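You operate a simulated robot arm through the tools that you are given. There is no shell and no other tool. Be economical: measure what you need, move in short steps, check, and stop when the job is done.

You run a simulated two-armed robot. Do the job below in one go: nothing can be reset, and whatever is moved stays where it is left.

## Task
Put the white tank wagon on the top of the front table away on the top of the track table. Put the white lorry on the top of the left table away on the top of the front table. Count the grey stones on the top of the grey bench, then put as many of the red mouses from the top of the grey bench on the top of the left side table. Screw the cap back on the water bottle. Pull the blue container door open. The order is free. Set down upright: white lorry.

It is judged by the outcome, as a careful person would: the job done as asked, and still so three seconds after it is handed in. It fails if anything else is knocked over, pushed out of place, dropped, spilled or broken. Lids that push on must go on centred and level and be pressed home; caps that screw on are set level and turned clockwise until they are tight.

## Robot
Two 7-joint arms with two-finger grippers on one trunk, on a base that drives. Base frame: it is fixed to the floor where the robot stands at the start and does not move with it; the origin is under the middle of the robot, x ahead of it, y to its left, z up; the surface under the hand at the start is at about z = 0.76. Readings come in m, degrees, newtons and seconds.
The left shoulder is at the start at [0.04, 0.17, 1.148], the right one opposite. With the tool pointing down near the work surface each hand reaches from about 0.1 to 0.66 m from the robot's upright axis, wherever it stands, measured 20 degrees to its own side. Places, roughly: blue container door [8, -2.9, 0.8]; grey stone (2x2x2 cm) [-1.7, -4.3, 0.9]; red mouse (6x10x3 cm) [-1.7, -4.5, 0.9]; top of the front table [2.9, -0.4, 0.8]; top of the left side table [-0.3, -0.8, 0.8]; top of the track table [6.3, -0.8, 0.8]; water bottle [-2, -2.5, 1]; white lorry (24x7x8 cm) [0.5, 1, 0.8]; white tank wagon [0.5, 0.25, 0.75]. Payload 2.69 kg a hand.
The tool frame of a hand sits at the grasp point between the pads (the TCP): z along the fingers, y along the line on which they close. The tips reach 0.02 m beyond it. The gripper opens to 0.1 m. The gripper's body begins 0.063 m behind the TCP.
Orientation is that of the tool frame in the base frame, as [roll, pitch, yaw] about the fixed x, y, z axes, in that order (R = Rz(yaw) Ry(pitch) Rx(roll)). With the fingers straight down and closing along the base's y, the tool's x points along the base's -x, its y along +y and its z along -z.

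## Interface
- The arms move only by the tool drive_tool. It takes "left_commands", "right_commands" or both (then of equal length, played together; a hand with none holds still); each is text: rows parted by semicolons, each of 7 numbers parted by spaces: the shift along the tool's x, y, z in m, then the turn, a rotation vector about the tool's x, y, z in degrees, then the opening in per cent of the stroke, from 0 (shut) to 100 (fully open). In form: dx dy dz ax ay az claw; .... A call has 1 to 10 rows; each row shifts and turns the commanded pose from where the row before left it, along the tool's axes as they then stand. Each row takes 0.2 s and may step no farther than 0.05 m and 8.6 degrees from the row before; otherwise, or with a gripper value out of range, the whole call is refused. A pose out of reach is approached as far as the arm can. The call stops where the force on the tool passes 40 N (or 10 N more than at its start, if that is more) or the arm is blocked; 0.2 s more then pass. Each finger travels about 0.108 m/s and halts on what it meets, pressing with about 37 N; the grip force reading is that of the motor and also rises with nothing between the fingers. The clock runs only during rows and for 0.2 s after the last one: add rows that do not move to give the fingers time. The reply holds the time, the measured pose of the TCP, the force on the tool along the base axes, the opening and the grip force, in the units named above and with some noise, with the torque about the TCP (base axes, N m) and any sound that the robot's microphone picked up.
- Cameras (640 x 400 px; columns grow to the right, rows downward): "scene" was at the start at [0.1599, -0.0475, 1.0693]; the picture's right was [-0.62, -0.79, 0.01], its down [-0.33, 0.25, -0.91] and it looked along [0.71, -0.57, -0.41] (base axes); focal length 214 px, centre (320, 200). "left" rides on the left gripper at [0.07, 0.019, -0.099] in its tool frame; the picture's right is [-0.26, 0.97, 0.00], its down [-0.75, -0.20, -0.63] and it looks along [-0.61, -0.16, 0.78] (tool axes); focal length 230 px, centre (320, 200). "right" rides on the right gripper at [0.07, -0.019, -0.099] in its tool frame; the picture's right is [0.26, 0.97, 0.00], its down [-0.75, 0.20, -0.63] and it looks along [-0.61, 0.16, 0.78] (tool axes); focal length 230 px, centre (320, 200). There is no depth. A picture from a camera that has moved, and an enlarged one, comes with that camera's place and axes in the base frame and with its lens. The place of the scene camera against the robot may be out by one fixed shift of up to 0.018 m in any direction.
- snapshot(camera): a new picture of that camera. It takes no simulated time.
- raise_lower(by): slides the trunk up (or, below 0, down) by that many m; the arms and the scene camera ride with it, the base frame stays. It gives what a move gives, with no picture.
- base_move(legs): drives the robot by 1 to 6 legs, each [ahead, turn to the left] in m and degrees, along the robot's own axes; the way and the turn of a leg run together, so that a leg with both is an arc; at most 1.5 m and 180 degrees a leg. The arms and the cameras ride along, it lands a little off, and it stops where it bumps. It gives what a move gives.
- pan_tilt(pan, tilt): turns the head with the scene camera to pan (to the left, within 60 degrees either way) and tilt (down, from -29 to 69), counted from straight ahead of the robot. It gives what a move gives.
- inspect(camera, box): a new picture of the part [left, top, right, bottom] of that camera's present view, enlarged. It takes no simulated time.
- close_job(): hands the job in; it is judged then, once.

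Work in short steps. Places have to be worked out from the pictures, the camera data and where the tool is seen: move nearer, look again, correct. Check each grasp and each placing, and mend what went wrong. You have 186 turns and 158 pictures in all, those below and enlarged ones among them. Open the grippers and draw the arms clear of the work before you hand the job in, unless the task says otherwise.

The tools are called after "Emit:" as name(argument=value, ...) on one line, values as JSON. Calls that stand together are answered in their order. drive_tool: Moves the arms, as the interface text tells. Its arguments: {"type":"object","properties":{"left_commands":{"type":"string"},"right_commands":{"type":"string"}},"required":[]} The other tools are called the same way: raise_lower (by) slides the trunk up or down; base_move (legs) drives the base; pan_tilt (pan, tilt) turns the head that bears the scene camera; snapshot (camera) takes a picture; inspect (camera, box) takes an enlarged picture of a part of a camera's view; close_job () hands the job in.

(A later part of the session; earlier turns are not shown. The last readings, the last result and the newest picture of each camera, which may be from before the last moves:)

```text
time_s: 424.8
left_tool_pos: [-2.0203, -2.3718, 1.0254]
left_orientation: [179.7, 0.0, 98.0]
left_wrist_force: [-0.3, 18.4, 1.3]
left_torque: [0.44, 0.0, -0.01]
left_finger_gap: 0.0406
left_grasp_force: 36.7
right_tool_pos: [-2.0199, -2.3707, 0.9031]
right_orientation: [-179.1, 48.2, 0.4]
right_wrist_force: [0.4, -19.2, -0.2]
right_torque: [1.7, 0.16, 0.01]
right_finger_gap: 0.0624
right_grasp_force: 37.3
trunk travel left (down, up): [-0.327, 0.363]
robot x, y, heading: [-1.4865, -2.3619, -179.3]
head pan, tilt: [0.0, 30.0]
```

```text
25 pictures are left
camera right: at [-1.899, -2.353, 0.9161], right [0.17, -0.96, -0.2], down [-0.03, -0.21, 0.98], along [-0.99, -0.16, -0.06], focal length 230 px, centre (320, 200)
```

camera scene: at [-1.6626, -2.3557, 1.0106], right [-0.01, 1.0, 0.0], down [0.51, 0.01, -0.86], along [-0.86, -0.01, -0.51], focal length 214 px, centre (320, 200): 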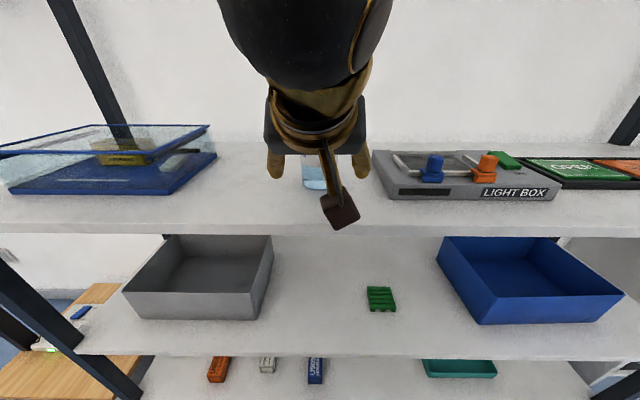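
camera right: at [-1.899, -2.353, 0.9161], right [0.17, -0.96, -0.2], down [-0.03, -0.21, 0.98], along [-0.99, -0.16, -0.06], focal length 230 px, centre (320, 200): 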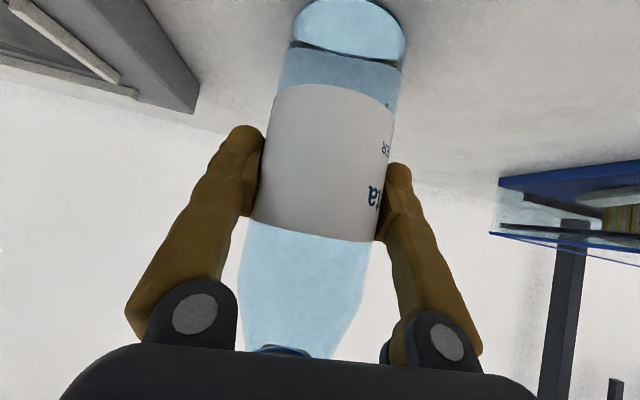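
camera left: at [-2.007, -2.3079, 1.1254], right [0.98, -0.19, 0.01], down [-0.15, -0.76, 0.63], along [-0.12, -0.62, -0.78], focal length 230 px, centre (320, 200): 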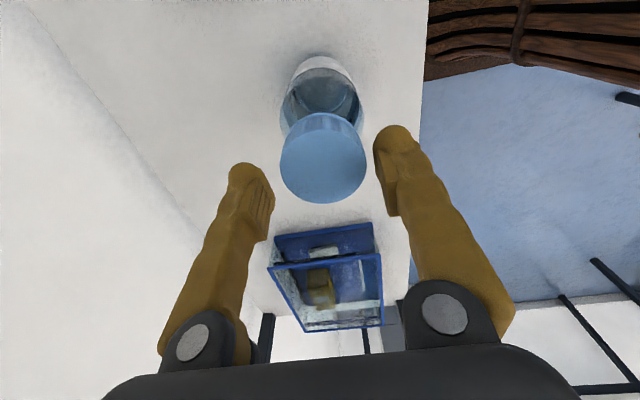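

The bottle is held (62 mm). I relieve the side force by 3 mm and turn the cap clockwise 56°, watching torque.

Emit:
drive_tool(left_commands="0 0 0 0 0 0 20; 0 0 0.001 0 0 0 20; 0 0 0 0 0 8 20; 0 0 0 0 0 8 20; 0 0 0 0 0 8 20; 0 0 0 0 0 8 20; 0 0 0 0 0 8 20; 0 0 0 0 0 8 20; 0 0 0 0 0 8 20", right_commands="0 0.003 0 0 0 0 54; 0 0.002 0 0 0 0 54; 0 0 0 0 0 0 54; 0 0 0 0 0 0 54; 0 0 0 0 0 0 54; 0 0 0 0 0 0 54; 0 0 0 0 0 0 54; 0 0 0 0 0 0 54; 0 0 0 0 0 0 54")

Emit:
snapshot(camera="right")

```text
time_s: 426.8
left_tool_pos: [-2.0218, -2.3734, 1.0244]
left_orientation: [179.7, -0.2, 42.1]
left_wrist_force: [4.3, -3.0, -0.8]
left_torque: [-0.05, -0.07, 0.87]
left_finger_gap: 0.0408
left_grasp_force: 37.1
right_tool_pos: [-2.0193, -2.3756, 0.9024]
right_orientation: [-179.0, 48.3, 0.1]
right_wrist_force: [-5.1, 2.4, -0.3]
right_torque: [-0.17, -0.51, -0.82]
right_finger_gap: 0.0617
right_grasp_force: 36.8
trunk travel left (down, up): [-0.327, 0.363]
robot x, y, heading: [-1.4865, -2.3647, -178.9]
head pan, tilt: [0.0, 30.0]
```

```text
24 pictures are left
camera right: at [-1.8983, -2.3586, 0.9156], right [0.16, -0.97, -0.2], down [-0.03, -0.21, 0.98], along [-0.99, -0.15, -0.07], focal length 230 px, centre (320, 200)
```

right: 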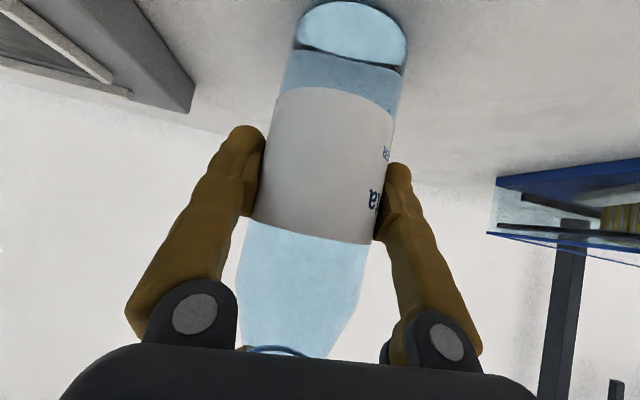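

Torque is now 0.87 N·m – tight. I turn 24° more to see if it saturates.

Emit:
drive_tool(left_commands="0 0 0 0 0 8 20; 0 0 0 0 0 8 20; 0 0 0 0 0 8 20")

Emit:
inspect(camera="scene", box=[240, 0, 400, 100])

```text
time_s: 427.6
left_tool_pos: [-2.0209, -2.3739, 1.0254]
left_orientation: [179.7, -0.2, 18.2]
left_wrist_force: [1.5, -4.4, -0.9]
left_torque: [-0.11, -0.05, 0.89]
left_finger_gap: 0.0407
left_grasp_force: 37.2
right_tool_pos: [-2.0186, -2.3762, 0.9009]
right_orientation: [-179.2, 48.3, 0.3]
right_wrist_force: [-2.6, 4.6, 0.5]
right_torque: [-0.32, -0.26, -0.92]
right_finger_gap: 0.0618
right_grasp_force: 36.6
trunk travel left (down, up): [-0.327, 0.363]
robot x, y, heading: [-1.4838, -2.3608, -179.1]
head pan, tilt: [0.0, 30.0]
```

```text
4.00 times, centred on (320, 50) of scene
camera zoom: at [-1.6627, -2.3558, 1.0105], right [-0.01, 1.0, 0.0], down [0.52, 0.01, -0.86], along [-0.86, -0.01, -0.52], focal length 858 px, centre (320, 800)
```

zoom: 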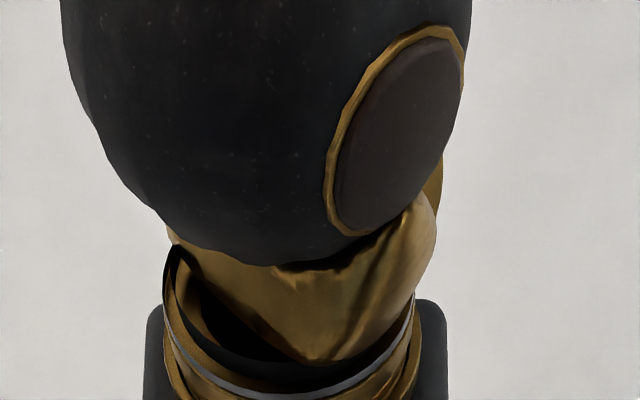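

Torque saturates at 0.89 N·m: the cap is tight. I open the left hand and raise it, then open and withdraw the right.

Emit:
drive_tool(left_commands="0 0 0 0 0 0 45; 0 0 0 0 0 0 65; 0 0 0 0 0 0 65; 0 0 -0.03 0 0 0 65; 0 0 -0.035 0 0 0 65; 0 0 0 0 0 0 65")

Emit:
drive_tool(right_commands="0 0 0 0 0 0 75; 0 0 0 0 0 0 100; 0 0 0 0 0 0 100; 0.0205 0 -0.0175 0 0 0 100; 0.0205 0 -0.0175 0 0 0 100; 0.0205 0 -0.0175 0 0 0 100; -0.029 -0.02 -0.0256 0 0 0 100; -0.029 -0.02 -0.0256 0 0 0 100; -0.0 -0.045 0 0 0 0 100; 0 -0.045 0 0 0 0 100")

Emit:
snapshot(camera="scene")

```text
time_s: 429.0
left_tool_pos: [-2.0229, -2.3736, 1.0897]
left_orientation: [179.9, -0.3, 18.1]
left_wrist_force: [0.2, 0.3, -0.4]
left_torque: [-0.02, 0.0, 0.0]
left_finger_gap: 0.065
left_grasp_force: 0.0
right_tool_pos: [-2.0203, -2.3753, 0.9028]
right_orientation: [-179.2, 48.2, 0.2]
right_wrist_force: [0.1, -1.0, 0.5]
right_torque: [0.01, 0.05, 0.04]
right_finger_gap: 0.0617
right_grasp_force: 37.6
trunk travel left (down, up): [-0.327, 0.363]
robot x, y, heading: [-1.4865, -2.3645, -179.1]
head pan, tilt: [0.0, 30.0]
```

```text
time_s: 431.2
left_tool_pos: [-2.0227, -2.3722, 1.0892]
left_orientation: [179.8, -0.3, 18.1]
left_wrist_force: [0.6, 0.3, 0.2]
left_torque: [-0.02, 0.03, 0.04]
left_finger_gap: 0.0651
left_grasp_force: 0.1
right_tool_pos: [-1.9415, -2.2447, 0.9721]
right_orientation: [-179.1, 48.4, 0.1]
right_wrist_force: [-1.2, -0.3, -0.4]
right_torque: [-0.06, -0.02, 0.03]
right_finger_gap: 0.1001
right_grasp_force: 0.1
trunk travel left (down, up): [-0.327, 0.363]
robot x, y, heading: [-1.4804, -2.3641, -179.1]
head pan, tilt: [0.0, 30.0]
```

```text
22 pictures are left
camera scene: at [-1.6624, -2.3548, 1.0106], right [-0.01, 1.0, 0.0], down [0.51, 0.01, -0.86], along [-0.86, -0.01, -0.51], focal length 214 px, centre (320, 200)
```

scene: 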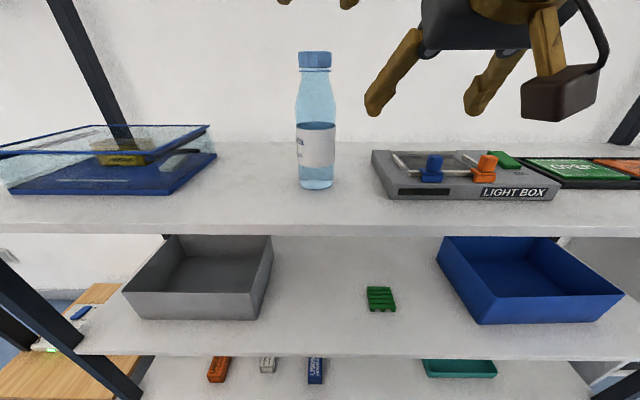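

The cap is on, level and tight; bottle upright. I reverse out, and turn toward the grey bench to the south.

Emit:
base_move(legs=[[-0.3, 0], [0, 90]])

Emit:
drive_tool(right_commands="0 0 0 0 8 0 80; 0 0 0 0 8 0 80; 0 0 0 0 8 0 80; 0 0 0 0 8 0 80; 0 0 0 0 8 0 80; 0 0 0 0 8 0 80; 0 0 0 0 0 0 80", left_commands="0 0.03 0 0 0 0 80; 0 0.04 0 0 0 0 80; 0 0.04 0 0 0 0 80; 0 0.04 0 0 0 0 80; 0 0 0 0 0 0 80; 0 0 0 0 0 0 80; 0 0 0 0 0 0 80")

Emit:
raise_lower(by=0.2)

Emit:
base_move(legs=[[0.9, 0]])

Emit:
snapshot(camera="scene")

```text
time_s: 433.8
left_tool_pos: [-1.6866, -2.3824, 1.1116]
left_orientation: [-179.4, 1.9, 19.5]
left_wrist_force: [1.4, -0.8, -0.1]
left_torque: [0.0, 0.11, -0.02]
left_finger_gap: 0.0651
left_grasp_force: 0.0
right_tool_pos: [-1.6105, -2.2531, 0.9893]
right_orientation: [-178.9, 50.5, 2.0]
right_wrist_force: [0.6, -0.3, 0.2]
right_torque: [-0.01, 0.04, -0.03]
right_finger_gap: 0.1001
right_grasp_force: 0.0
trunk travel left (down, up): [-0.327, 0.363]
robot x, y, heading: [-1.1831, -2.3579, -177.9]
head pan, tilt: [0.0, 30.0]
stopped in leg 2: the robot was blocked; the commanded pose is now the measured one
```

```text
time_s: 435.4
left_tool_pos: [-1.6387, -2.5221, 1.1074]
left_orientation: [-179.5, 1.6, 19.7]
left_wrist_force: [-0.1, -0.7, 0.6]
left_torque: [0.0, -0.02, -0.04]
left_finger_gap: 0.08
left_grasp_force: 0.0
right_tool_pos: [-1.6149, -2.2522, 0.9866]
right_orientation: [-179.4, 2.1, 1.0]
right_wrist_force: [0.5, -0.3, 0.3]
right_torque: [0.01, 0.0, -0.01]
right_finger_gap: 0.08
right_grasp_force: 0.2
trunk travel left (down, up): [-0.327, 0.363]
robot x, y, heading: [-1.1835, -2.3635, -177.8]
head pan, tilt: [0.0, 30.0]
```

```text
time_s: 437.6
left_tool_pos: [-1.6397, -2.5233, 1.3068]
left_orientation: [-179.7, 1.6, 19.6]
left_wrist_force: [-0.4, -0.2, -0.6]
left_torque: [0.0, -0.06, 0.03]
left_finger_gap: 0.08
left_grasp_force: 0.0
right_tool_pos: [-1.6152, -2.2518, 1.1876]
right_orientation: [-179.4, 2.1, 1.0]
right_wrist_force: [0.0, -0.4, -0.5]
right_torque: [-0.01, 0.02, 0.03]
right_finger_gap: 0.0798
right_grasp_force: 0.0
trunk travel left (down, up): [-0.527, 0.163]
robot x, y, heading: [-1.1844, -2.36, -178.1]
head pan, tilt: [0.0, 30.0]
```

```text
time_s: 439.8
left_tool_pos: [-1.8687, -2.5313, 1.3211]
left_orientation: [178.4, 4.0, 13.3]
left_wrist_force: [-5.5, 3.7, -7.6]
left_torque: [-0.4, -0.5, 0.02]
left_finger_gap: 0.0797
left_grasp_force: 0.0
right_tool_pos: [-1.855, -2.2628, 1.1889]
right_orientation: [-177.9, 1.2, 2.7]
right_wrist_force: [1.4, 2.3, -2.8]
right_torque: [-0.18, 0.1, 0.04]
right_finger_gap: 0.0798
right_grasp_force: 0.0
trunk travel left (down, up): [-0.527, 0.163]
robot x, y, heading: [-1.4744, -2.3712, -177.5]
head pan, tilt: [0.0, 30.0]
stopped in leg 1: the robot was blocked; the commanded pose is now the measured one
```

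```text
21 pictures are left
camera scene: at [-1.5382, -2.372, 1.2333], right [-0.05, 1.0, 0.01], down [0.42, 0.03, -0.91], along [-0.9, -0.04, -0.42], focal length 214 px, centre (320, 200)
```

scene: 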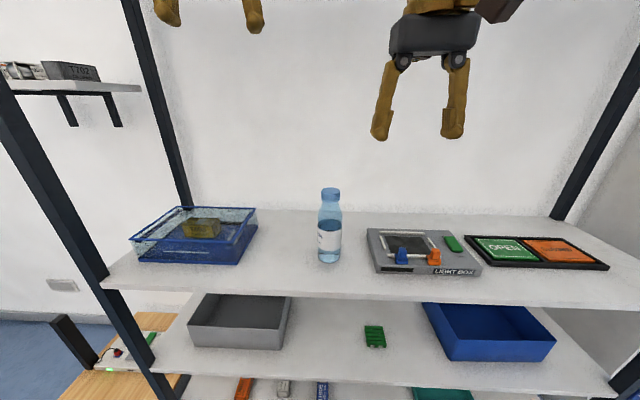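

The turn had been spuriously stopped and the batched drive went forward into the shelf frame; the items still stand. I back off right away.

Emit:
base_move(legs=[[-0.3, 0]])

Emit:
snapshot(camera="scene")

```text
time_s: 440.5
left_tool_pos: [-2.0867, -2.5442, 1.2274]
left_orientation: [178.1, -4.6, 16.7]
left_wrist_force: [-0.4, -3.5, 3.0]
left_torque: [0.41, -0.02, 0.04]
left_finger_gap: 0.0796
left_grasp_force: 0.1
right_tool_pos: [-2.0186, -2.2621, 1.0454]
right_orientation: [-177.7, -13.9, 0.9]
right_wrist_force: [0.6, 3.1, 21.2]
right_torque: [-0.39, 0.59, -0.06]
right_finger_gap: 0.0796
right_grasp_force: 0.1
trunk travel left (down, up): [-0.527, 0.163]
robot x, y, heading: [-1.4753, -2.3698, -177.5]
head pan, tilt: [0.0, 30.0]
stopped in leg 1: the robot was blocked; the commanded pose is now the measured one
```

```text
20 pictures are left
camera scene: at [-1.737, -2.3803, 1.201], right [-0.04, 1.0, 0.01], down [0.57, 0.03, -0.82], along [-0.82, -0.03, -0.57], focal length 214 px, centre (320, 200)
```

scene: 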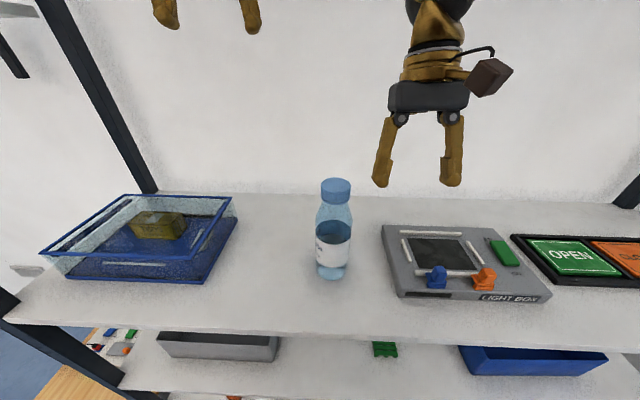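

The body appears to be rocking forward. I let it settle with motionless rows.

Emit:
drive_tool(left_commands="0 0 0 0 0 0 80; 0 0 0 0 0 0 80; 0 0 0 0 0 0 80; 0 0 0 0 0 0 80; 0 0 0 0 0 0 80; 0 0 0 0 0 0 80")

Emit:
snapshot(camera="scene")

```text
time_s: 440.8
left_tool_pos: [-1.974, -2.562, 1.2588]
left_orientation: [179.4, -1.6, 21.5]
left_wrist_force: [3.1, 0.3, 0.1]
left_torque: [-0.02, 0.25, 0.01]
left_finger_gap: 0.0801
left_grasp_force: 0.0
right_tool_pos: [-1.9292, -2.2525, 1.0914]
right_orientation: [-179.6, -6.0, -1.3]
right_wrist_force: [5.1, -1.5, 1.4]
right_torque: [0.2, 0.46, 0.03]
right_finger_gap: 0.0804
right_grasp_force: 0.1
trunk travel left (down, up): [-0.527, 0.163]
robot x, y, heading: [-1.4799, -2.3709, -177.3]
head pan, tilt: [0.0, 30.0]
stopped in row 1 (left hand): the arm was blocked; the commanded pose is now the measured one
```

```text
19 pictures are left
camera scene: at [-1.6554, -2.3729, 1.2108], right [-0.04, 1.0, 0.0], down [0.51, 0.03, -0.86], along [-0.86, -0.04, -0.51], focal length 214 px, centre (320, 200)
```

scene: 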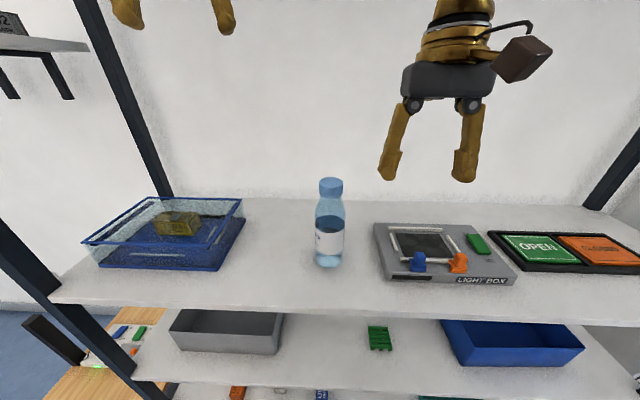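

Nearly level again, nothing disturbed. I lower the trunk 0.1 for stability under the upper shelf.

Emit:
raise_lower(by=-0.1)

```text
time_s: 441.1
left_tool_pos: [-1.961, -2.5599, 1.2585]
left_orientation: [178.9, -0.2, 18.6]
left_wrist_force: [-0.7, -0.8, -0.2]
left_torque: [0.0, 0.02, 0.02]
left_finger_gap: 0.0798
left_grasp_force: 0.1
right_tool_pos: [-1.9202, -2.2549, 1.0871]
right_orientation: [-179.1, -6.7, -0.9]
right_wrist_force: [-0.3, 0.5, -0.4]
right_torque: [0.0, -0.04, -0.01]
right_finger_gap: 0.0802
right_grasp_force: 0.0
trunk travel left (down, up): [-0.523, 0.167]
robot x, y, heading: [-1.4721, -2.3742, -177.1]
head pan, tilt: [0.0, 30.0]
stopped: the arm was blocked; the commanded pose is now the measured one
```

Settled now (forces ~0). I back off gently in two short legs.

Emit:
base_move(legs=[[-0.12, 0], [-0.16, 0]])

```text
time_s: 443.4
left_tool_pos: [-1.6903, -2.5359, 1.263]
left_orientation: [179.0, 0.2, 18.2]
left_wrist_force: [0.0, 0.5, -0.6]
left_torque: [0.0, -0.02, 0.0]
left_finger_gap: 0.0799
left_grasp_force: 0.0
right_tool_pos: [-1.6485, -2.2372, 1.0792]
right_orientation: [-179.4, -7.3, -0.7]
right_wrist_force: [-0.3, 0.2, -0.4]
right_torque: [-0.01, -0.03, -0.01]
right_finger_gap: 0.0801
right_grasp_force: 0.1
trunk travel left (down, up): [-0.523, 0.167]
robot x, y, heading: [-1.1934, -2.359, -177.2]
head pan, tilt: [0.0, 30.0]
```

Out safely. I retract both hands a little for stability, then turn south.

Emit:
drive_tool(right_commands="0.03 0 0 0 -7.3 0 80; 0.04 -0.02 0 0 0 0 80; 0.04 -0.02 0 0 0 0 80; 0.04 -0.02 0 0 0 0 80; 0 0 0 0 0 0 80", left_commands="0.04 0.02 0 0 0 0 80; 0.04 0.02 0 0 0 0 80; 0.04 0.02 0 0 0 0 80; 0.04 0.02 0 0 0 0 80; 0 0 0 0 0 0 80")

Emit:
base_move(legs=[[0, 45], [0, 42]])

```text
time_s: 444.6
left_tool_pos: [-1.4904, -2.5599, 1.2677]
left_orientation: [179.2, 1.2, 18.3]
left_wrist_force: [-0.8, -0.2, -1.1]
left_torque: [-0.02, -0.09, 0.01]
left_finger_gap: 0.0801
left_grasp_force: 0.0
right_tool_pos: [-1.4875, -2.1816, 1.0928]
right_orientation: [-179.8, 2.0, -0.9]
right_wrist_force: [-1.1, 0.3, 0.9]
right_torque: [0.0, -0.12, 0.01]
right_finger_gap: 0.0797
right_grasp_force: 0.0
trunk travel left (down, up): [-0.523, 0.167]
robot x, y, heading: [-1.1901, -2.3555, -177.3]
head pan, tilt: [0.0, 30.0]
```

```text
time_s: 449.1
left_tool_pos: [-1.0018, -2.6577, 1.2697]
left_orientation: [179.3, 1.5, 105.6]
left_wrist_force: [-0.1, 0.7, 0.3]
left_torque: [0.04, -0.02, 0.01]
left_finger_gap: 0.0803
left_grasp_force: 0.0
right_tool_pos: [-1.3794, -2.6383, 1.0937]
right_orientation: [-179.7, 2.4, 86.5]
right_wrist_force: [-0.6, -0.1, 0.1]
right_torque: [-0.01, -0.02, -0.02]
right_finger_gap: 0.0798
right_grasp_force: 0.1
trunk travel left (down, up): [-0.523, 0.167]
robot x, y, heading: [-1.2011, -2.3602, -89.9]
head pan, tilt: [0.0, 30.0]
```

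I drive south 0.9 m in shorter legs and look at the grey bench.

Emit:
base_move(legs=[[0.45, 0], [0.45, 0]])

Emit:
snapshot(camera="scene")

```text
time_s: 454.2
left_tool_pos: [-0.9989, -3.5425, 1.2731]
left_orientation: [179.5, 2.4, 106.1]
left_wrist_force: [0.0, -0.9, 1.1]
left_torque: [0.01, 0.03, 0.0]
left_finger_gap: 0.08
left_grasp_force: 0.0
right_tool_pos: [-1.3715, -3.5584, 1.1056]
right_orientation: [178.9, 6.7, 86.8]
right_wrist_force: [0.5, 0.5, 0.3]
right_torque: [0.02, 0.0, 0.0]
right_finger_gap: 0.0801
right_grasp_force: 0.0
trunk travel left (down, up): [-0.523, 0.167]
robot x, y, heading: [-1.196, -3.2633, -89.5]
head pan, tilt: [0.0, 30.0]
```

```text
18 pictures are left
camera scene: at [-1.1981, -3.4347, 1.2064], right [-1.0, -0.01, 0.0], down [0.0, 0.52, -0.86], along [0.01, -0.86, -0.52], focal length 214 px, centre (320, 200)
```

scene: 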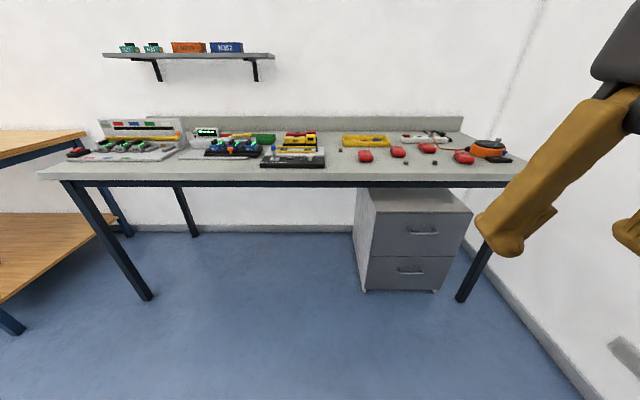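

Emit:
inspect(camera="scene", box=[320, 120, 520, 190])

```text
3.20 times, centred on (420, 155) of scene
camera zoom: at [-1.1981, -3.4347, 1.2064], right [-1.0, -0.01, 0.0], down [0.0, 0.52, -0.86], along [0.01, -0.86, -0.52], focal length 686 px, centre (0, 344)
```

zoom: 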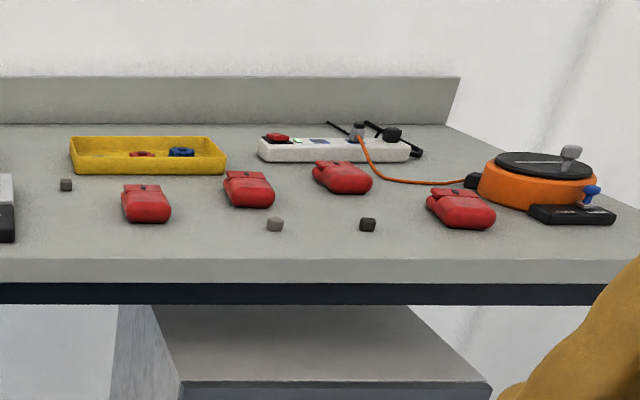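

Four red mice and about three cubes are visible. I move closer, to about [−1.64,−3.63].

Emit:
base_move(legs=[[0, -50], [0.56, 0], [0, 50]])

Emit:
pan_tilt(pan=0, tilt=38)

Emit:
snapshot(camera="scene")

```text
time_s: 462.1
left_tool_pos: [-1.4465, -3.8921, 1.2781]
left_orientation: [179.6, 3.4, 104.2]
left_wrist_force: [0.2, -0.1, 1.0]
left_torque: [-0.02, 0.0, -0.01]
left_finger_gap: 0.0801
left_grasp_force: 0.1
right_tool_pos: [-1.8172, -3.9163, 1.114]
right_orientation: [179.0, 7.8, 84.6]
right_wrist_force: [0.1, -0.2, 0.0]
right_torque: [-0.03, 0.0, -0.01]
right_finger_gap: 0.0798
right_grasp_force: 0.0
trunk travel left (down, up): [-0.523, 0.167]
robot x, y, heading: [-1.6435, -3.6267, -91.6]
head pan, tilt: [0.0, 30.0]
```

```text
time_s: 462.8
left_tool_pos: [-1.4463, -3.8701, 1.2809]
left_orientation: [179.8, 4.4, 104.2]
left_wrist_force: [-0.7, 0.4, -0.6]
left_torque: [-0.03, 0.01, 0.01]
left_finger_gap: 0.0802
left_grasp_force: 0.1
right_tool_pos: [-1.8066, -3.927, 1.1275]
right_orientation: [177.5, 12.3, 84.2]
right_wrist_force: [-0.4, 0.4, -0.1]
right_torque: [-0.06, 0.0, 0.02]
right_finger_gap: 0.08
right_grasp_force: 0.1
trunk travel left (down, up): [-0.523, 0.167]
robot x, y, heading: [-1.6466, -3.6226, -91.6]
head pan, tilt: [0.0, 38.0]
```

```text
16 pictures are left
camera scene: at [-1.6483, -3.7911, 1.1945], right [-1.0, 0.03, 0.0], down [0.02, 0.63, -0.78], along [-0.02, -0.78, -0.63], focal length 214 px, centre (320, 200)
```

scene: 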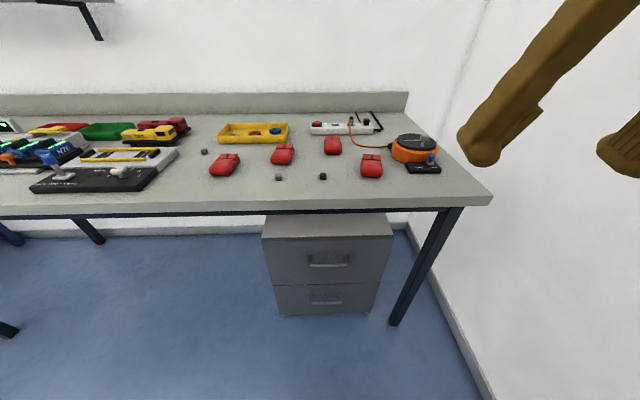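

Emit:
inspect(camera="scene", box=[180, 110, 400, 200])

```text
2.91 times, centred on (290, 155) of scene
camera zoom: at [-1.6483, -3.7911, 1.1945], right [-1.0, 0.03, 0.0], down [0.02, 0.63, -0.78], along [-0.02, -0.78, -0.63], focal length 624 px, centre (407, 331)
```

zoom: 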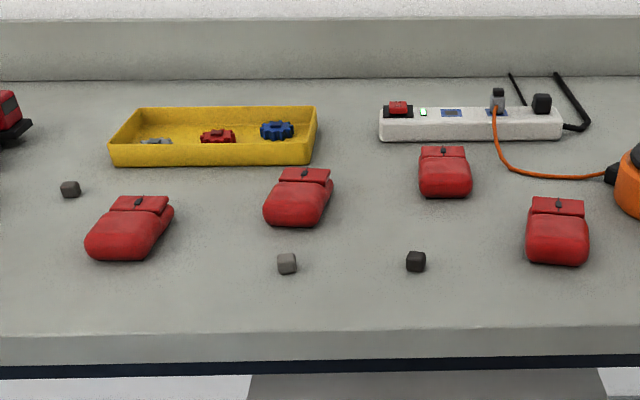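

I zoom further on the cubes to judge their colours.

Emit:
inspect(camera="scene", box=[265, 160, 335, 190])

Emit:
inspect(camera="scene", box=[185, 125, 255, 165])

```text
9.14 times, centred on (300, 175) of scene
camera zoom: at [-1.6483, -3.7911, 1.1945], right [-1.0, 0.03, 0.0], down [0.02, 0.63, -0.78], along [-0.02, -0.78, -0.63], focal length 1961 px, centre (503, 429)
```

zoom: 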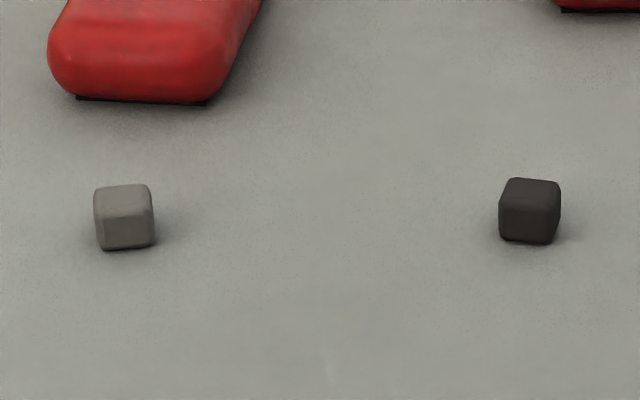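

```text
9.14 times, centred on (220, 145) of scene
camera zoom: at [-1.6483, -3.7911, 1.1945], right [-1.0, 0.03, 0.0], down [0.02, 0.63, -0.78], along [-0.02, -0.78, -0.63], focal length 1961 px, centre (1234, 703)
```

zoom: 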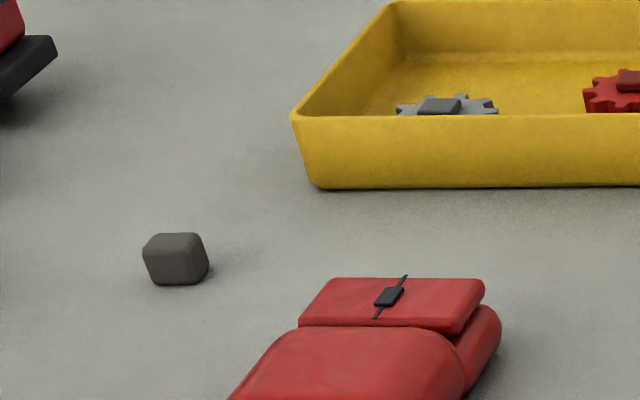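

I count three grey stones (light, mid and dark grey), so three of the four mice must go. Bench top z≈0.86; mice at ≈[−1.39,−4.35], [−1.55,−4.41], [−1.71,−4.48], [−1.81,−4.33]. I move up to the bench.

Emit:
base_move(legs=[[0.12, 1.6], [0.12, 0]])

Emit:
raise_lower(by=-0.1)

```text
time_s: 464.9
left_tool_pos: [-1.4425, -4.09, 1.285]
left_orientation: [-179.9, 5.2, 105.7]
left_wrist_force: [0.2, -1.2, -0.4]
left_torque: [0.09, 0.01, 0.0]
left_finger_gap: 0.08
left_grasp_force: 0.1
right_tool_pos: [-1.8124, -4.1257, 1.1215]
right_orientation: [178.9, 9.2, 86.0]
right_wrist_force: [-0.2, -0.5, -0.1]
right_torque: [0.04, -0.04, -0.01]
right_finger_gap: 0.08
right_grasp_force: 0.0
trunk travel left (down, up): [-0.523, 0.167]
robot x, y, heading: [-1.645, -3.864, -90.1]
head pan, tilt: [0.0, 38.0]
```

```text
time_s: 466.2
left_tool_pos: [-1.4424, -4.1418, 1.1732]
left_orientation: [179.3, 2.7, 105.8]
left_wrist_force: [0.8, -0.8, -0.6]
left_torque: [0.12, -0.02, 0.01]
left_finger_gap: 0.0801
left_grasp_force: 0.1
right_tool_pos: [-1.81, -4.1698, 1.0095]
right_orientation: [179.1, 6.8, 86.1]
right_wrist_force: [-1.8, 1.3, -0.9]
right_torque: [-0.14, -0.07, 0.01]
right_finger_gap: 0.08
right_grasp_force: 0.0
trunk travel left (down, up): [-0.423, 0.267]
robot x, y, heading: [-1.6468, -3.8648, -90.2]
head pan, tilt: [0.0, 38.0]
```

I bring both hands over mice 4 (right) and 1 (left).

Emit:
drive_tool(left_commands="-0.0422 0 0.024 0.7 2.7 0 100; -0.0422 0 0.024 0 0 0 100; -0.0422 0 0.024 0 0 0 100; -0.0422 0 0.024 0 0 0 100; -0.0422 0 0.024 0 0 0 100; 0 0 0 0 0 7 100; 0 0 0 0 0 7 100; 0 0 0 0 0 0 100", right_commands="-0.033 0.002 0 0.9 6.8 0 100; -0.033 0.002 0 0 0 0 100; -0.033 0.002 0 0 0 0 100; -0.033 0.003 0 0 0 0 100; -0.033 0.003 0 0 0 0 100; 0 0 0 0 0 -4 100; 0 0 0 0 0 0 100; 0 0 0 0 0 0 100")

Emit:
snapshot(camera="left")

Emit:
snapshot(camera="right")

```text
time_s: 468.0
left_tool_pos: [-1.3854, -4.3258, 1.0664]
left_orientation: [-180.0, 1.3, 91.6]
left_wrist_force: [-0.4, 0.3, 1.0]
left_torque: [0.01, 0.0, 0.01]
left_finger_gap: 0.0998
left_grasp_force: 0.1
right_tool_pos: [-1.8135, -4.3169, 1.0196]
right_orientation: [179.9, 1.2, 90.2]
right_wrist_force: [0.9, -0.9, -0.2]
right_torque: [-0.04, 0.03, -0.04]
right_finger_gap: 0.1
right_grasp_force: 0.0
trunk travel left (down, up): [-0.423, 0.267]
robot x, y, heading: [-1.6464, -3.8667, -90.1]
head pan, tilt: [0.0, 38.0]
```

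```text
12 pictures are left
camera left: at [-1.3689, -4.2535, 1.1638], right [0.97, -0.23, 0.0], down [-0.18, -0.74, 0.65], along [-0.15, -0.63, -0.76], focal length 230 px, centre (320, 200)
```

left: 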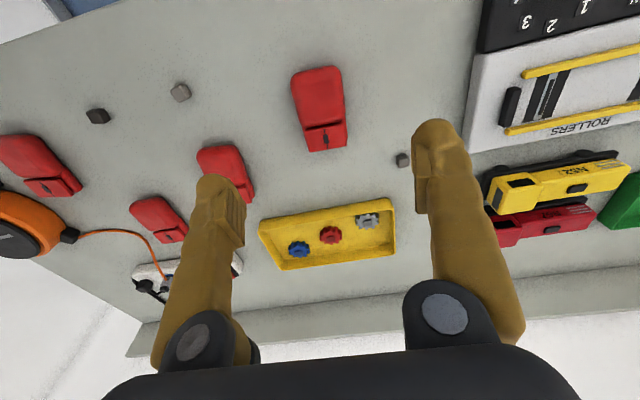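

```text
11 pictures are left
camera right: at [-1.8312, -4.2451, 1.1172], right [0.97, 0.26, -0.01], down [0.2, -0.74, 0.64], along [0.16, -0.62, -0.76], focal length 230 px, centre (320, 200)
```

right: 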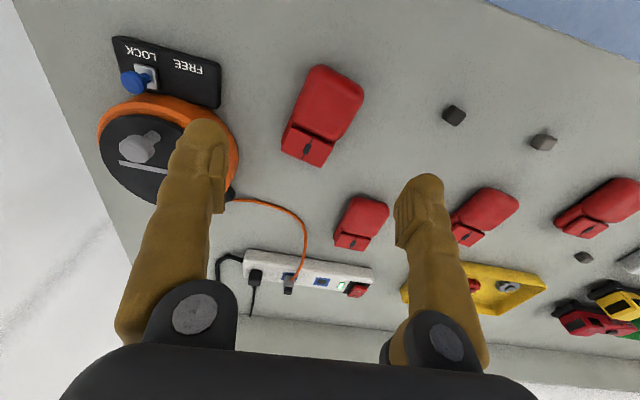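

I align both hands with the mice axes and descend to z≈0.885.

Emit:
drive_tool(left_commands="-0.01 -0.003 0 0 1.3 4 90; -0.01 -0.003 0 0 0 4 90; 0 0 0.045 0 0 0 90; 0 0 0.045 0 0 0 90; 0 0 0.045 0 0 0 90; 0 0 0.045 0 0 0 90; 0 0 0 0 0 0 90", right_commands="-0.005 0.0085 0 0 1.2 6 85; 0 0 0 0 0 6 85; 0 0 0.034 0 0 0 85; 0 0 0.034 0 0 0 85; 0 0 0.034 0 0 0 85; 0 0 0.033 0 0 0 85; 0 0 0 0 0 0 85")

Emit:
inspect(camera="scene", box=[100, 60, 520, 240])

```text
time_s: 469.6
left_tool_pos: [-1.3936, -4.3459, 0.8851]
left_orientation: [-179.8, 0.0, 83.7]
left_wrist_force: [0.3, -0.1, 0.0]
left_torque: [-0.02, -0.01, 0.01]
left_finger_gap: 0.09
left_grasp_force: 0.0
right_tool_pos: [-1.8029, -4.3215, 0.8877]
right_orientation: [180.0, -0.1, 78.2]
right_wrist_force: [-0.6, 0.1, 0.3]
right_torque: [-0.01, 0.01, -0.02]
right_finger_gap: 0.085
right_grasp_force: 0.2
trunk travel left (down, up): [-0.423, 0.267]
robot x, y, heading: [-1.6468, -3.8633, -89.9]
head pan, tilt: [0.0, 38.0]
```

```text
1.52 times, centred on (310, 150) of scene
camera zoom: at [-1.646, -4.032, 1.0944], right [-1.0, 0.0, 0.0], down [0.0, 0.63, -0.78], along [0.0, -0.78, -0.63], focal length 327 px, centre (335, 276)
```

zoom: 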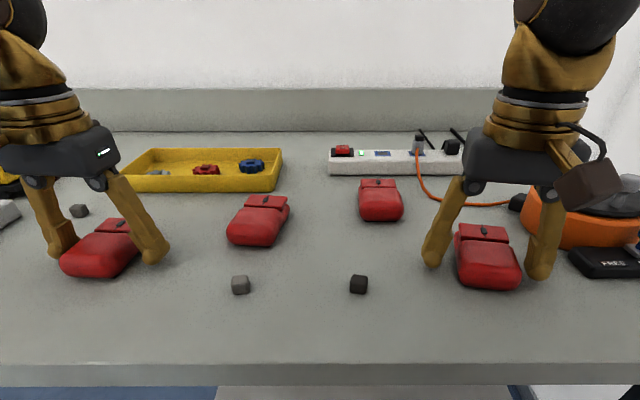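

Both hands straddle their mice. I lower 7 mm, close, and lift.

Emit:
drive_tool(left_commands="0 0 0.005 0 0 0 90; 0 0 0 0 0 0 65; 0 0 0 0 0 0 45; 0 0 0 0 0 0 40; 0 0 0 0 0 0 40; 0 0 -0.03 0 0 0 40; 0 0 -0.04 0 0 0 40; 0 0 -0.04 0 0 0 40; 0 0 0 0 0 0 40", right_commands="0 0 0.007 0 0 0 85; 0 0 0 0 0 0 65; 0 0 0 0 0 0 45; 0 0 0 0 0 0 40; 0 0 0 0 0 0 40; 0 0 -0.03 0 0 0 40; 0 0 -0.04 0 0 0 40; 0 0 -0.04 0 0 0 40; 0 0 0 0 0 0 40")

Emit:
snapshot(camera="scene")

```text
time_s: 471.6
left_tool_pos: [-1.3923, -4.3451, 0.9921]
left_orientation: [-179.9, -0.2, 83.6]
left_wrist_force: [0.2, -0.4, -0.8]
left_torque: [0.02, 0.01, -0.02]
left_finger_gap: 0.0597
left_grasp_force: 36.9
right_tool_pos: [-1.7999, -4.3234, 0.9892]
right_orientation: [180.0, -0.1, 78.1]
right_wrist_force: [-0.3, 0.7, -0.3]
right_torque: [0.04, -0.01, -0.03]
right_finger_gap: 0.0586
right_grasp_force: 36.7
trunk travel left (down, up): [-0.423, 0.267]
robot x, y, heading: [-1.6468, -3.8716, -89.7]
head pan, tilt: [0.0, 38.0]
```

```text
9 pictures are left
camera scene: at [-1.6459, -4.0332, 1.0941], right [-1.0, 0.0, 0.0], down [0.0, 0.63, -0.78], along [0.0, -0.78, -0.63], focal length 214 px, centre (320, 200)
```

scene: 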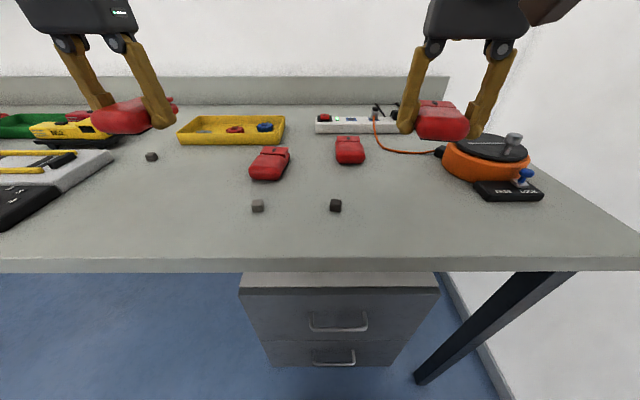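

Both mice are held. I retract the arms a bit, back off and turn around.

Emit:
drive_tool(left_commands="0 0 -0.03 0 0 0 40; 0.03 0 -0.02 0 0 0 40; 0.04 0 0 0 0 0 40; 0.04 0 0 0 0 0 40; 0 0 0 0 0 0 40", right_commands="0 0 -0.03 0 0 0 40; 0.03 0 -0.02 0 0 0 40; 0.04 0 0 0 0 0 40; 0.04 0 0 0 0 0 40; 0 0 0 0 0 0 40")

Emit:
base_move(legs=[[-0.3, 0], [-0.3, 0], [0, 80], [0, 83]])

```text
time_s: 472.8
left_tool_pos: [-1.3804, -4.235, 1.0358]
left_orientation: [-180.0, -0.1, 83.7]
left_wrist_force: [0.0, -0.6, 0.1]
left_torque: [0.05, -0.02, -0.01]
left_finger_gap: 0.0591
left_grasp_force: 37.0
right_tool_pos: [-1.7792, -4.2169, 1.0376]
right_orientation: [-179.9, -0.2, 78.2]
right_wrist_force: [-0.1, -0.8, -1.4]
right_torque: [0.02, -0.02, 0.03]
right_finger_gap: 0.0587
right_grasp_force: 36.8
trunk travel left (down, up): [-0.423, 0.267]
robot x, y, heading: [-1.6432, -3.8672, -90.3]
head pan, tilt: [0.0, 38.0]
```

```text
time_s: 477.2
left_tool_pos: [-1.356, -3.5782, 1.0495]
left_orientation: [179.8, 2.2, 87.7]
left_wrist_force: [-0.4, 1.7, -0.9]
left_torque: [-0.06, -0.01, -0.01]
left_finger_gap: 0.059
left_grasp_force: 36.4
right_tool_pos: [-1.7565, -3.5891, 1.0494]
right_orientation: [179.7, 2.1, 82.3]
right_wrist_force: [-0.1, 1.1, -0.1]
right_torque: [-0.06, -0.05, 0.02]
right_finger_gap: 0.0589
right_grasp_force: 37.3
trunk travel left (down, up): [-0.423, 0.267]
robot x, y, heading: [-1.6433, -3.2698, -85.8]
head pan, tilt: [0.0, 38.0]
stopped in leg 3: the robot was blocked; the commanded pose is now the measured one
```

Spurious stop (rocking); retry the turn separately.

Emit:
base_move(legs=[[0, 78], [0, 80]])

```text
time_s: 477.9
left_tool_pos: [-1.3586, -3.5482, 1.059]
left_orientation: [179.6, 4.1, 87.6]
left_wrist_force: [0.2, 0.3, -0.6]
left_torque: [-0.05, 0.02, -0.02]
left_finger_gap: 0.0587
left_grasp_force: 37.3
right_tool_pos: [-1.7626, -3.5522, 1.0478]
right_orientation: [-180.0, 1.5, 82.3]
right_wrist_force: [-0.3, 2.1, -0.3]
right_torque: [-0.06, -0.01, 0.01]
right_finger_gap: 0.0587
right_grasp_force: 37.2
trunk travel left (down, up): [-0.423, 0.267]
robot x, y, heading: [-1.6468, -3.2708, -85.8]
head pan, tilt: [0.0, 38.0]
stopped in leg 1: the robot was blocked; the commanded pose is now the measured one
```

The rear corner probably touches the shelf post. I move forward 0.22 m and then turn left.

Emit:
base_move(legs=[[0.22, 0]])

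Emit:
base_move(legs=[[0, 60], [0.3, 0], [0, 45]])

```text
time_s: 479.6
left_tool_pos: [-1.3446, -3.7693, 1.0577]
left_orientation: [179.7, 3.9, 87.4]
left_wrist_force: [0.1, 0.2, -0.7]
left_torque: [0.05, 0.0, 0.02]
left_finger_gap: 0.0587
left_grasp_force: 36.9
right_tool_pos: [-1.7472, -3.7732, 1.0482]
right_orientation: [180.0, 1.5, 82.1]
right_wrist_force: [0.9, -1.0, -1.4]
right_torque: [0.01, 0.03, -0.02]
right_finger_gap: 0.0591
right_grasp_force: 36.6
trunk travel left (down, up): [-0.423, 0.267]
robot x, y, heading: [-1.6302, -3.4866, -86.0]
head pan, tilt: [0.0, 38.0]
```

```text
time_s: 480.5
left_tool_pos: [-1.3304, -3.7437, 1.0829]
left_orientation: [-178.6, 8.4, 95.2]
left_wrist_force: [0.7, 0.0, -0.8]
left_torque: [-0.02, 0.0, 0.04]
left_finger_gap: 0.0588
left_grasp_force: 36.8
right_tool_pos: [-1.7245, -3.7401, 1.0466]
right_orientation: [178.0, 0.8, 83.6]
right_wrist_force: [-0.4, 0.5, -0.2]
right_torque: [-0.02, 0.01, 0.02]
right_finger_gap: 0.0586
right_grasp_force: 37.3
trunk travel left (down, up): [-0.423, 0.267]
robot x, y, heading: [-1.6346, -3.4864, -84.9]
head pan, tilt: [0.0, 38.0]
stopped in leg 1: the robot was blocked; the commanded pose is now the measured one
```

The retracted arms may be touching the body. I extend both hands forward 8 cm and level, then retry with a small turn.

Emit:
drive_tool(left_commands="-0.03 0 0 -1.4 8 0 40; -0.03 0 0.02 0 0 5 40; -0.03 0 0.02 0 0 4 40; 0 0 0 0 0 0 40; 0 0 0 0 0 0 40", right_commands="-0.03 0 0 2 0.8 0 40; -0.03 0 0 0 0 0 40; -0.03 0 0 0 0 0 40; 0 0 0 0 0 0 40; 0 0 0 0 0 0 40")

Emit:
base_move(legs=[[0.05, 10], [0.05, 30]])

```text
time_s: 481.7
left_tool_pos: [-1.335, -3.8181, 1.0384]
left_orientation: [178.9, -0.8, 82.8]
left_wrist_force: [-0.7, -0.8, -1.6]
left_torque: [0.0, 0.01, -0.02]
left_finger_gap: 0.0584
left_grasp_force: 37.0
right_tool_pos: [-1.7487, -3.8208, 1.0513]
right_orientation: [-178.7, 0.7, 83.8]
right_wrist_force: [-0.5, -0.8, -0.5]
right_torque: [0.04, 0.04, 0.01]
right_finger_gap: 0.0586
right_grasp_force: 37.1
trunk travel left (down, up): [-0.423, 0.267]
robot x, y, heading: [-1.6238, -3.4866, -84.8]
head pan, tilt: [0.0, 38.0]
```

```text
time_s: 482.9
left_tool_pos: [-1.2939, -3.7593, 1.048]
left_orientation: [178.5, 1.7, 90.5]
left_wrist_force: [0.3, 0.8, -1.2]
left_torque: [-0.12, 0.01, -0.01]
left_finger_gap: 0.0587
left_grasp_force: 36.9
right_tool_pos: [-1.7016, -3.8171, 1.0627]
right_orientation: [-178.7, 2.7, 91.7]
right_wrist_force: [0.2, 1.4, -0.3]
right_torque: [-0.08, 0.07, -0.03]
right_finger_gap: 0.0587
right_grasp_force: 36.9
trunk travel left (down, up): [-0.423, 0.267]
robot x, y, heading: [-1.6236, -3.5042, -82.1]
head pan, tilt: [0.0, 38.0]
stopped in leg 1: the robot was blocked; the commanded pose is now the measured one
```

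Turning worked earlier at y≈−3.63, so some low object is near the rear here. I drive forward 0.16 and turn there.

Emit:
base_move(legs=[[0.16, 0]])

Emit:
base_move(legs=[[0, 45], [0, 45]])

```text
time_s: 484.3
left_tool_pos: [-1.2719, -3.9277, 1.0471]
left_orientation: [178.3, 1.1, 90.5]
left_wrist_force: [0.6, 0.9, -0.1]
left_torque: [0.01, -0.02, 0.05]
left_finger_gap: 0.0586
left_grasp_force: 37.3
right_tool_pos: [-1.6806, -3.9834, 1.0601]
right_orientation: [-178.8, 2.4, 91.6]
right_wrist_force: [0.2, 0.5, -1.0]
right_torque: [0.05, 0.02, 0.02]
right_finger_gap: 0.0589
right_grasp_force: 36.8
trunk travel left (down, up): [-0.423, 0.267]
robot x, y, heading: [-1.6006, -3.6651, -82.0]
head pan, tilt: [0.0, 38.0]
```

```text
time_s: 488.9
left_tool_pos: [-1.3614, -3.3381, 1.052]
left_orientation: [178.1, 2.3, -179.6]
left_wrist_force: [0.2, 0.8, -0.4]
left_torque: [0.02, 0.01, -0.02]
left_finger_gap: 0.0587
left_grasp_force: 37.1
right_tool_pos: [-1.3035, -3.7476, 1.0637]
right_orientation: [-178.8, 3.2, -178.2]
right_wrist_force: [0.5, 0.2, -0.4]
right_torque: [0.01, 0.04, 0.01]
right_finger_gap: 0.0586
right_grasp_force: 36.9
trunk travel left (down, up): [-0.423, 0.267]
robot x, y, heading: [-1.6007, -3.6743, 8.2]
head pan, tilt: [0.0, 38.0]
```

Turned. I go east 0.26 m, face north and drive up the corridor to y≈−0.75.

Emit:
base_move(legs=[[0.25, 0], [0, 81], [1.45, 0], [1.42, 0]])

```text
time_s: 489.7
left_tool_pos: [-1.3695, -3.3246, 1.0766]
left_orientation: [-179.8, 6.5, -171.9]
left_wrist_force: [0.0, -0.5, -0.1]
left_torque: [-0.01, 0.02, -0.04]
left_finger_gap: 0.0588
left_grasp_force: 36.6
right_tool_pos: [-1.3565, -3.7506, 1.0522]
right_orientation: [-178.7, -0.2, -178.2]
right_wrist_force: [0.0, -0.1, -0.5]
right_torque: [-0.01, 0.0, 0.02]
right_finger_gap: 0.0588
right_grasp_force: 37.0
trunk travel left (down, up): [-0.423, 0.267]
robot x, y, heading: [-1.5944, -3.6719, 8.2]
head pan, tilt: [0.0, 38.0]
stopped in leg 1: the robot was blocked; the commanded pose is now the measured one
```

Retry (alternate calls tend to succeed).

Emit:
base_move(legs=[[0.25, 0], [0, 81], [1.45, 0], [1.42, 0]])

```text
time_s: 492.0
left_tool_pos: [-1.136, -3.2732, 1.0933]
left_orientation: [-177.8, 7.3, -166.9]
left_wrist_force: [-0.2, -0.4, -0.9]
left_torque: [-0.03, -0.02, 0.06]
left_finger_gap: 0.0585
left_grasp_force: 37.2
right_tool_pos: [-1.1022, -3.6893, 1.0638]
right_orientation: [178.2, 2.7, -174.7]
right_wrist_force: [237.1, -72.7, 11.7]
right_torque: [7.23, 25.92, 14.5]
right_finger_gap: 0.0589
right_grasp_force: 37.0
trunk travel left (down, up): [-0.423, 0.267]
robot x, y, heading: [-1.3415, -3.6342, 9.5]
head pan, tilt: [0.0, 38.0]
stopped in leg 2: the robot was blocked; the commanded pose is now the measured one
```

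The right hand is pressing against the body (237 N). I move both hands forward/outward and level them.

Emit:
drive_tool(right_commands="-0.03 -0.02 0 0 0 0 40; -0.035 -0.025 0 0 0 0 40; -0.035 -0.025 0 0 0 0 40; -0.035 -0.025 0 -1.8 2.7 0 40; -0.035 -0.025 0 0 0 0 40; 0 0 0 0 0 0 40", left_commands="-0.03 0 0 0 0 0 40; -0.03 0 0.01 0 4 0 40; -0.03 0 0.01 0 3.3 0 40; -0.03 0 0.01 -2 0 4 40; -0.03 0 0.01 0 0 4 40; 0 0 0 0 0 0 40")

Emit:
base_move(legs=[[0, 80]])

```text
time_s: 493.4
left_tool_pos: [-0.999, -3.2574, 1.0574]
left_orientation: [178.7, -0.2, -178.2]
left_wrist_force: [0.9, 0.7, -0.5]
left_torque: [-0.03, 0.02, -0.02]
left_finger_gap: 0.0588
left_grasp_force: 37.3
right_tool_pos: [-0.9407, -3.8104, 1.0677]
right_orientation: [177.3, -0.2, -176.9]
right_wrist_force: [0.3, -0.4, -0.9]
right_torque: [0.02, 0.01, 0.0]
right_finger_gap: 0.0587
right_grasp_force: 36.9
trunk travel left (down, up): [-0.423, 0.267]
robot x, y, heading: [-1.3428, -3.6372, 9.2]
head pan, tilt: [0.0, 38.0]
```

```text
time_s: 497.3
left_tool_pos: [-1.6385, -3.2218, 1.0547]
left_orientation: [178.7, -0.1, -100.3]
left_wrist_force: [-0.2, 0.2, 0.2]
left_torque: [-0.02, 0.04, 0.0]
left_finger_gap: 0.0589
left_grasp_force: 37.0
right_tool_pos: [-1.0859, -3.2816, 1.0676]
right_orientation: [177.3, -0.2, -99.1]
right_wrist_force: [0.1, 0.0, -0.7]
right_torque: [0.02, -0.01, 0.01]
right_finger_gap: 0.0586
right_grasp_force: 36.8
trunk travel left (down, up): [-0.423, 0.267]
robot x, y, heading: [-1.3346, -3.6357, 87.2]
head pan, tilt: [0.0, 38.0]
```

I drive north along the corridor.

Emit:
base_move(legs=[[0, 4.5], [1.45, 0], [1.43, 0]])

```text
time_s: 501.1
left_tool_pos: [-1.6907, -2.7997, 1.0719]
left_orientation: [178.9, 3.0, -95.0]
left_wrist_force: [0.6, -0.4, -1.8]
left_torque: [0.1, 0.0, 0.02]
left_finger_gap: 0.0588
left_grasp_force: 36.9
right_tool_pos: [-1.135, -2.815, 1.0777]
right_orientation: [177.2, 1.2, -94.2]
right_wrist_force: [-1.4, -0.5, -0.9]
right_torque: [0.07, -0.1, 0.0]
right_finger_gap: 0.0585
right_grasp_force: 36.5
trunk travel left (down, up): [-0.423, 0.267]
robot x, y, heading: [-1.3499, -3.1324, 92.3]
head pan, tilt: [0.0, 38.0]
stopped in leg 2: the robot was blocked; the commanded pose is now the measured one
```

Retry with a slight bias to the right.

Emit:
base_move(legs=[[0.6, -5], [0.6, 0], [0.6, 3], [0.55, 0]])

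```text
time_s: 502.3
left_tool_pos: [-1.6999, -2.7505, 1.0635]
left_orientation: [-178.6, 2.9, -92.8]
left_wrist_force: [0.3, -0.5, -1.1]
left_torque: [-0.01, 0.03, 0.0]
left_finger_gap: 0.0586
left_grasp_force: 36.8
right_tool_pos: [-1.1358, -2.7561, 1.0851]
right_orientation: [176.8, 3.2, -94.3]
right_wrist_force: [0.1, 0.0, -1.0]
right_torque: [-0.01, 0.04, 0.01]
right_finger_gap: 0.0586
right_grasp_force: 37.6
trunk travel left (down, up): [-0.423, 0.267]
robot x, y, heading: [-1.3544, -3.0755, 92.5]
head pan, tilt: [0.0, 38.0]
stopped in leg 1: the robot was blocked; the commanded pose is now the measured one
```

I take a picture to see whether something is really in the way.

Emit:
snapshot(camera="scene")

```text
8 pictures are left
camera scene: at [-1.36, -2.959, 1.103], right [1.0, 0.05, 0.0], down [0.03, -0.57, -0.82], along [-0.04, 0.82, -0.58], focal length 214 px, centre (320, 200)
```

scene: 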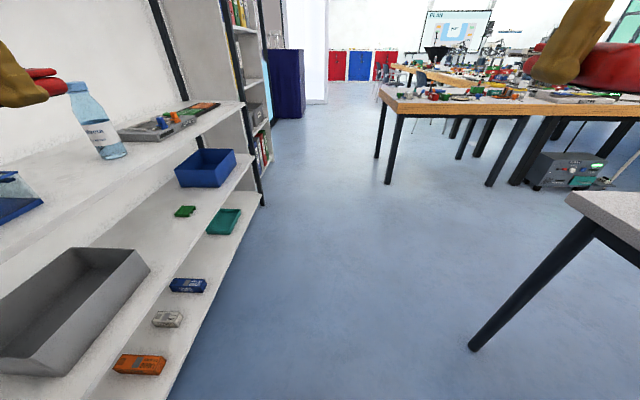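

The corridor is clear; the stops come from rocking. I lower the trunk 0.1 and drive in short legs, away from the shelf.

Emit:
raise_lower(by=-0.1)

Emit:
base_move(legs=[[0.15, -5], [0.3, 0], [0.3, 0], [0.3, 0], [0.3, 0]])

```text
time_s: 503.6
left_tool_pos: [-1.6724, -2.7376, 0.9713]
left_orientation: [178.7, 2.1, -94.5]
left_wrist_force: [-1.4, 0.4, -1.6]
left_torque: [-0.03, -0.02, 0.03]
left_finger_gap: 0.0586
left_grasp_force: 36.8
right_tool_pos: [-1.1131, -2.7502, 0.9748]
right_orientation: [175.5, 2.0, -94.6]
right_wrist_force: [-0.1, -0.4, -0.5]
right_torque: [-0.03, -0.01, -0.01]
right_finger_gap: 0.0587
right_grasp_force: 37.3
trunk travel left (down, up): [-0.323, 0.367]
robot x, y, heading: [-1.3537, -3.0865, 92.8]
head pan, tilt: [0.0, 38.0]
```

```text
time_s: 504.5
left_tool_pos: [-1.7144, -2.7297, 0.9515]
left_orientation: [-176.8, 1.4, -90.7]
left_wrist_force: [-2.2, 2.1, -1.3]
left_torque: [-0.22, -0.19, 0.0]
left_finger_gap: 0.0584
left_grasp_force: 37.3
right_tool_pos: [-1.1417, -2.7308, 0.9775]
right_orientation: [177.1, 1.2, -94.2]
right_wrist_force: [0.2, 1.9, -2.3]
right_torque: [-0.18, 0.04, -0.01]
right_finger_gap: 0.0586
right_grasp_force: 36.9
trunk travel left (down, up): [-0.323, 0.367]
robot x, y, heading: [-1.3691, -3.0859, 96.3]
head pan, tilt: [0.0, 38.0]
stopped in leg 1: the robot was blocked; the commanded pose is now the measured one
```

I try plain short forward legs.

Emit:
base_move(legs=[[0.1, 0], [0.1, 0], [0.1, 0]])

```text
time_s: 505.2
left_tool_pos: [-1.7163, -2.6481, 0.9081]
left_orientation: [-177.1, -3.0, -92.0]
left_wrist_force: [-0.5, 1.3, -0.2]
left_torque: [-0.07, -0.1, 0.0]
left_finger_gap: 0.0587
left_grasp_force: 37.0
right_tool_pos: [-1.1444, -2.6551, 0.9389]
right_orientation: [177.8, -2.8, -95.2]
right_wrist_force: [1.7, -0.4, -0.2]
right_torque: [-0.07, 0.1, 0.03]
right_finger_gap: 0.0586
right_grasp_force: 37.1
trunk travel left (down, up): [-0.323, 0.367]
robot x, y, heading: [-1.374, -3.0782, 94.8]
head pan, tilt: [0.0, 38.0]
stopped in leg 1: the robot was blocked; the commanded pose is now the measured one
```

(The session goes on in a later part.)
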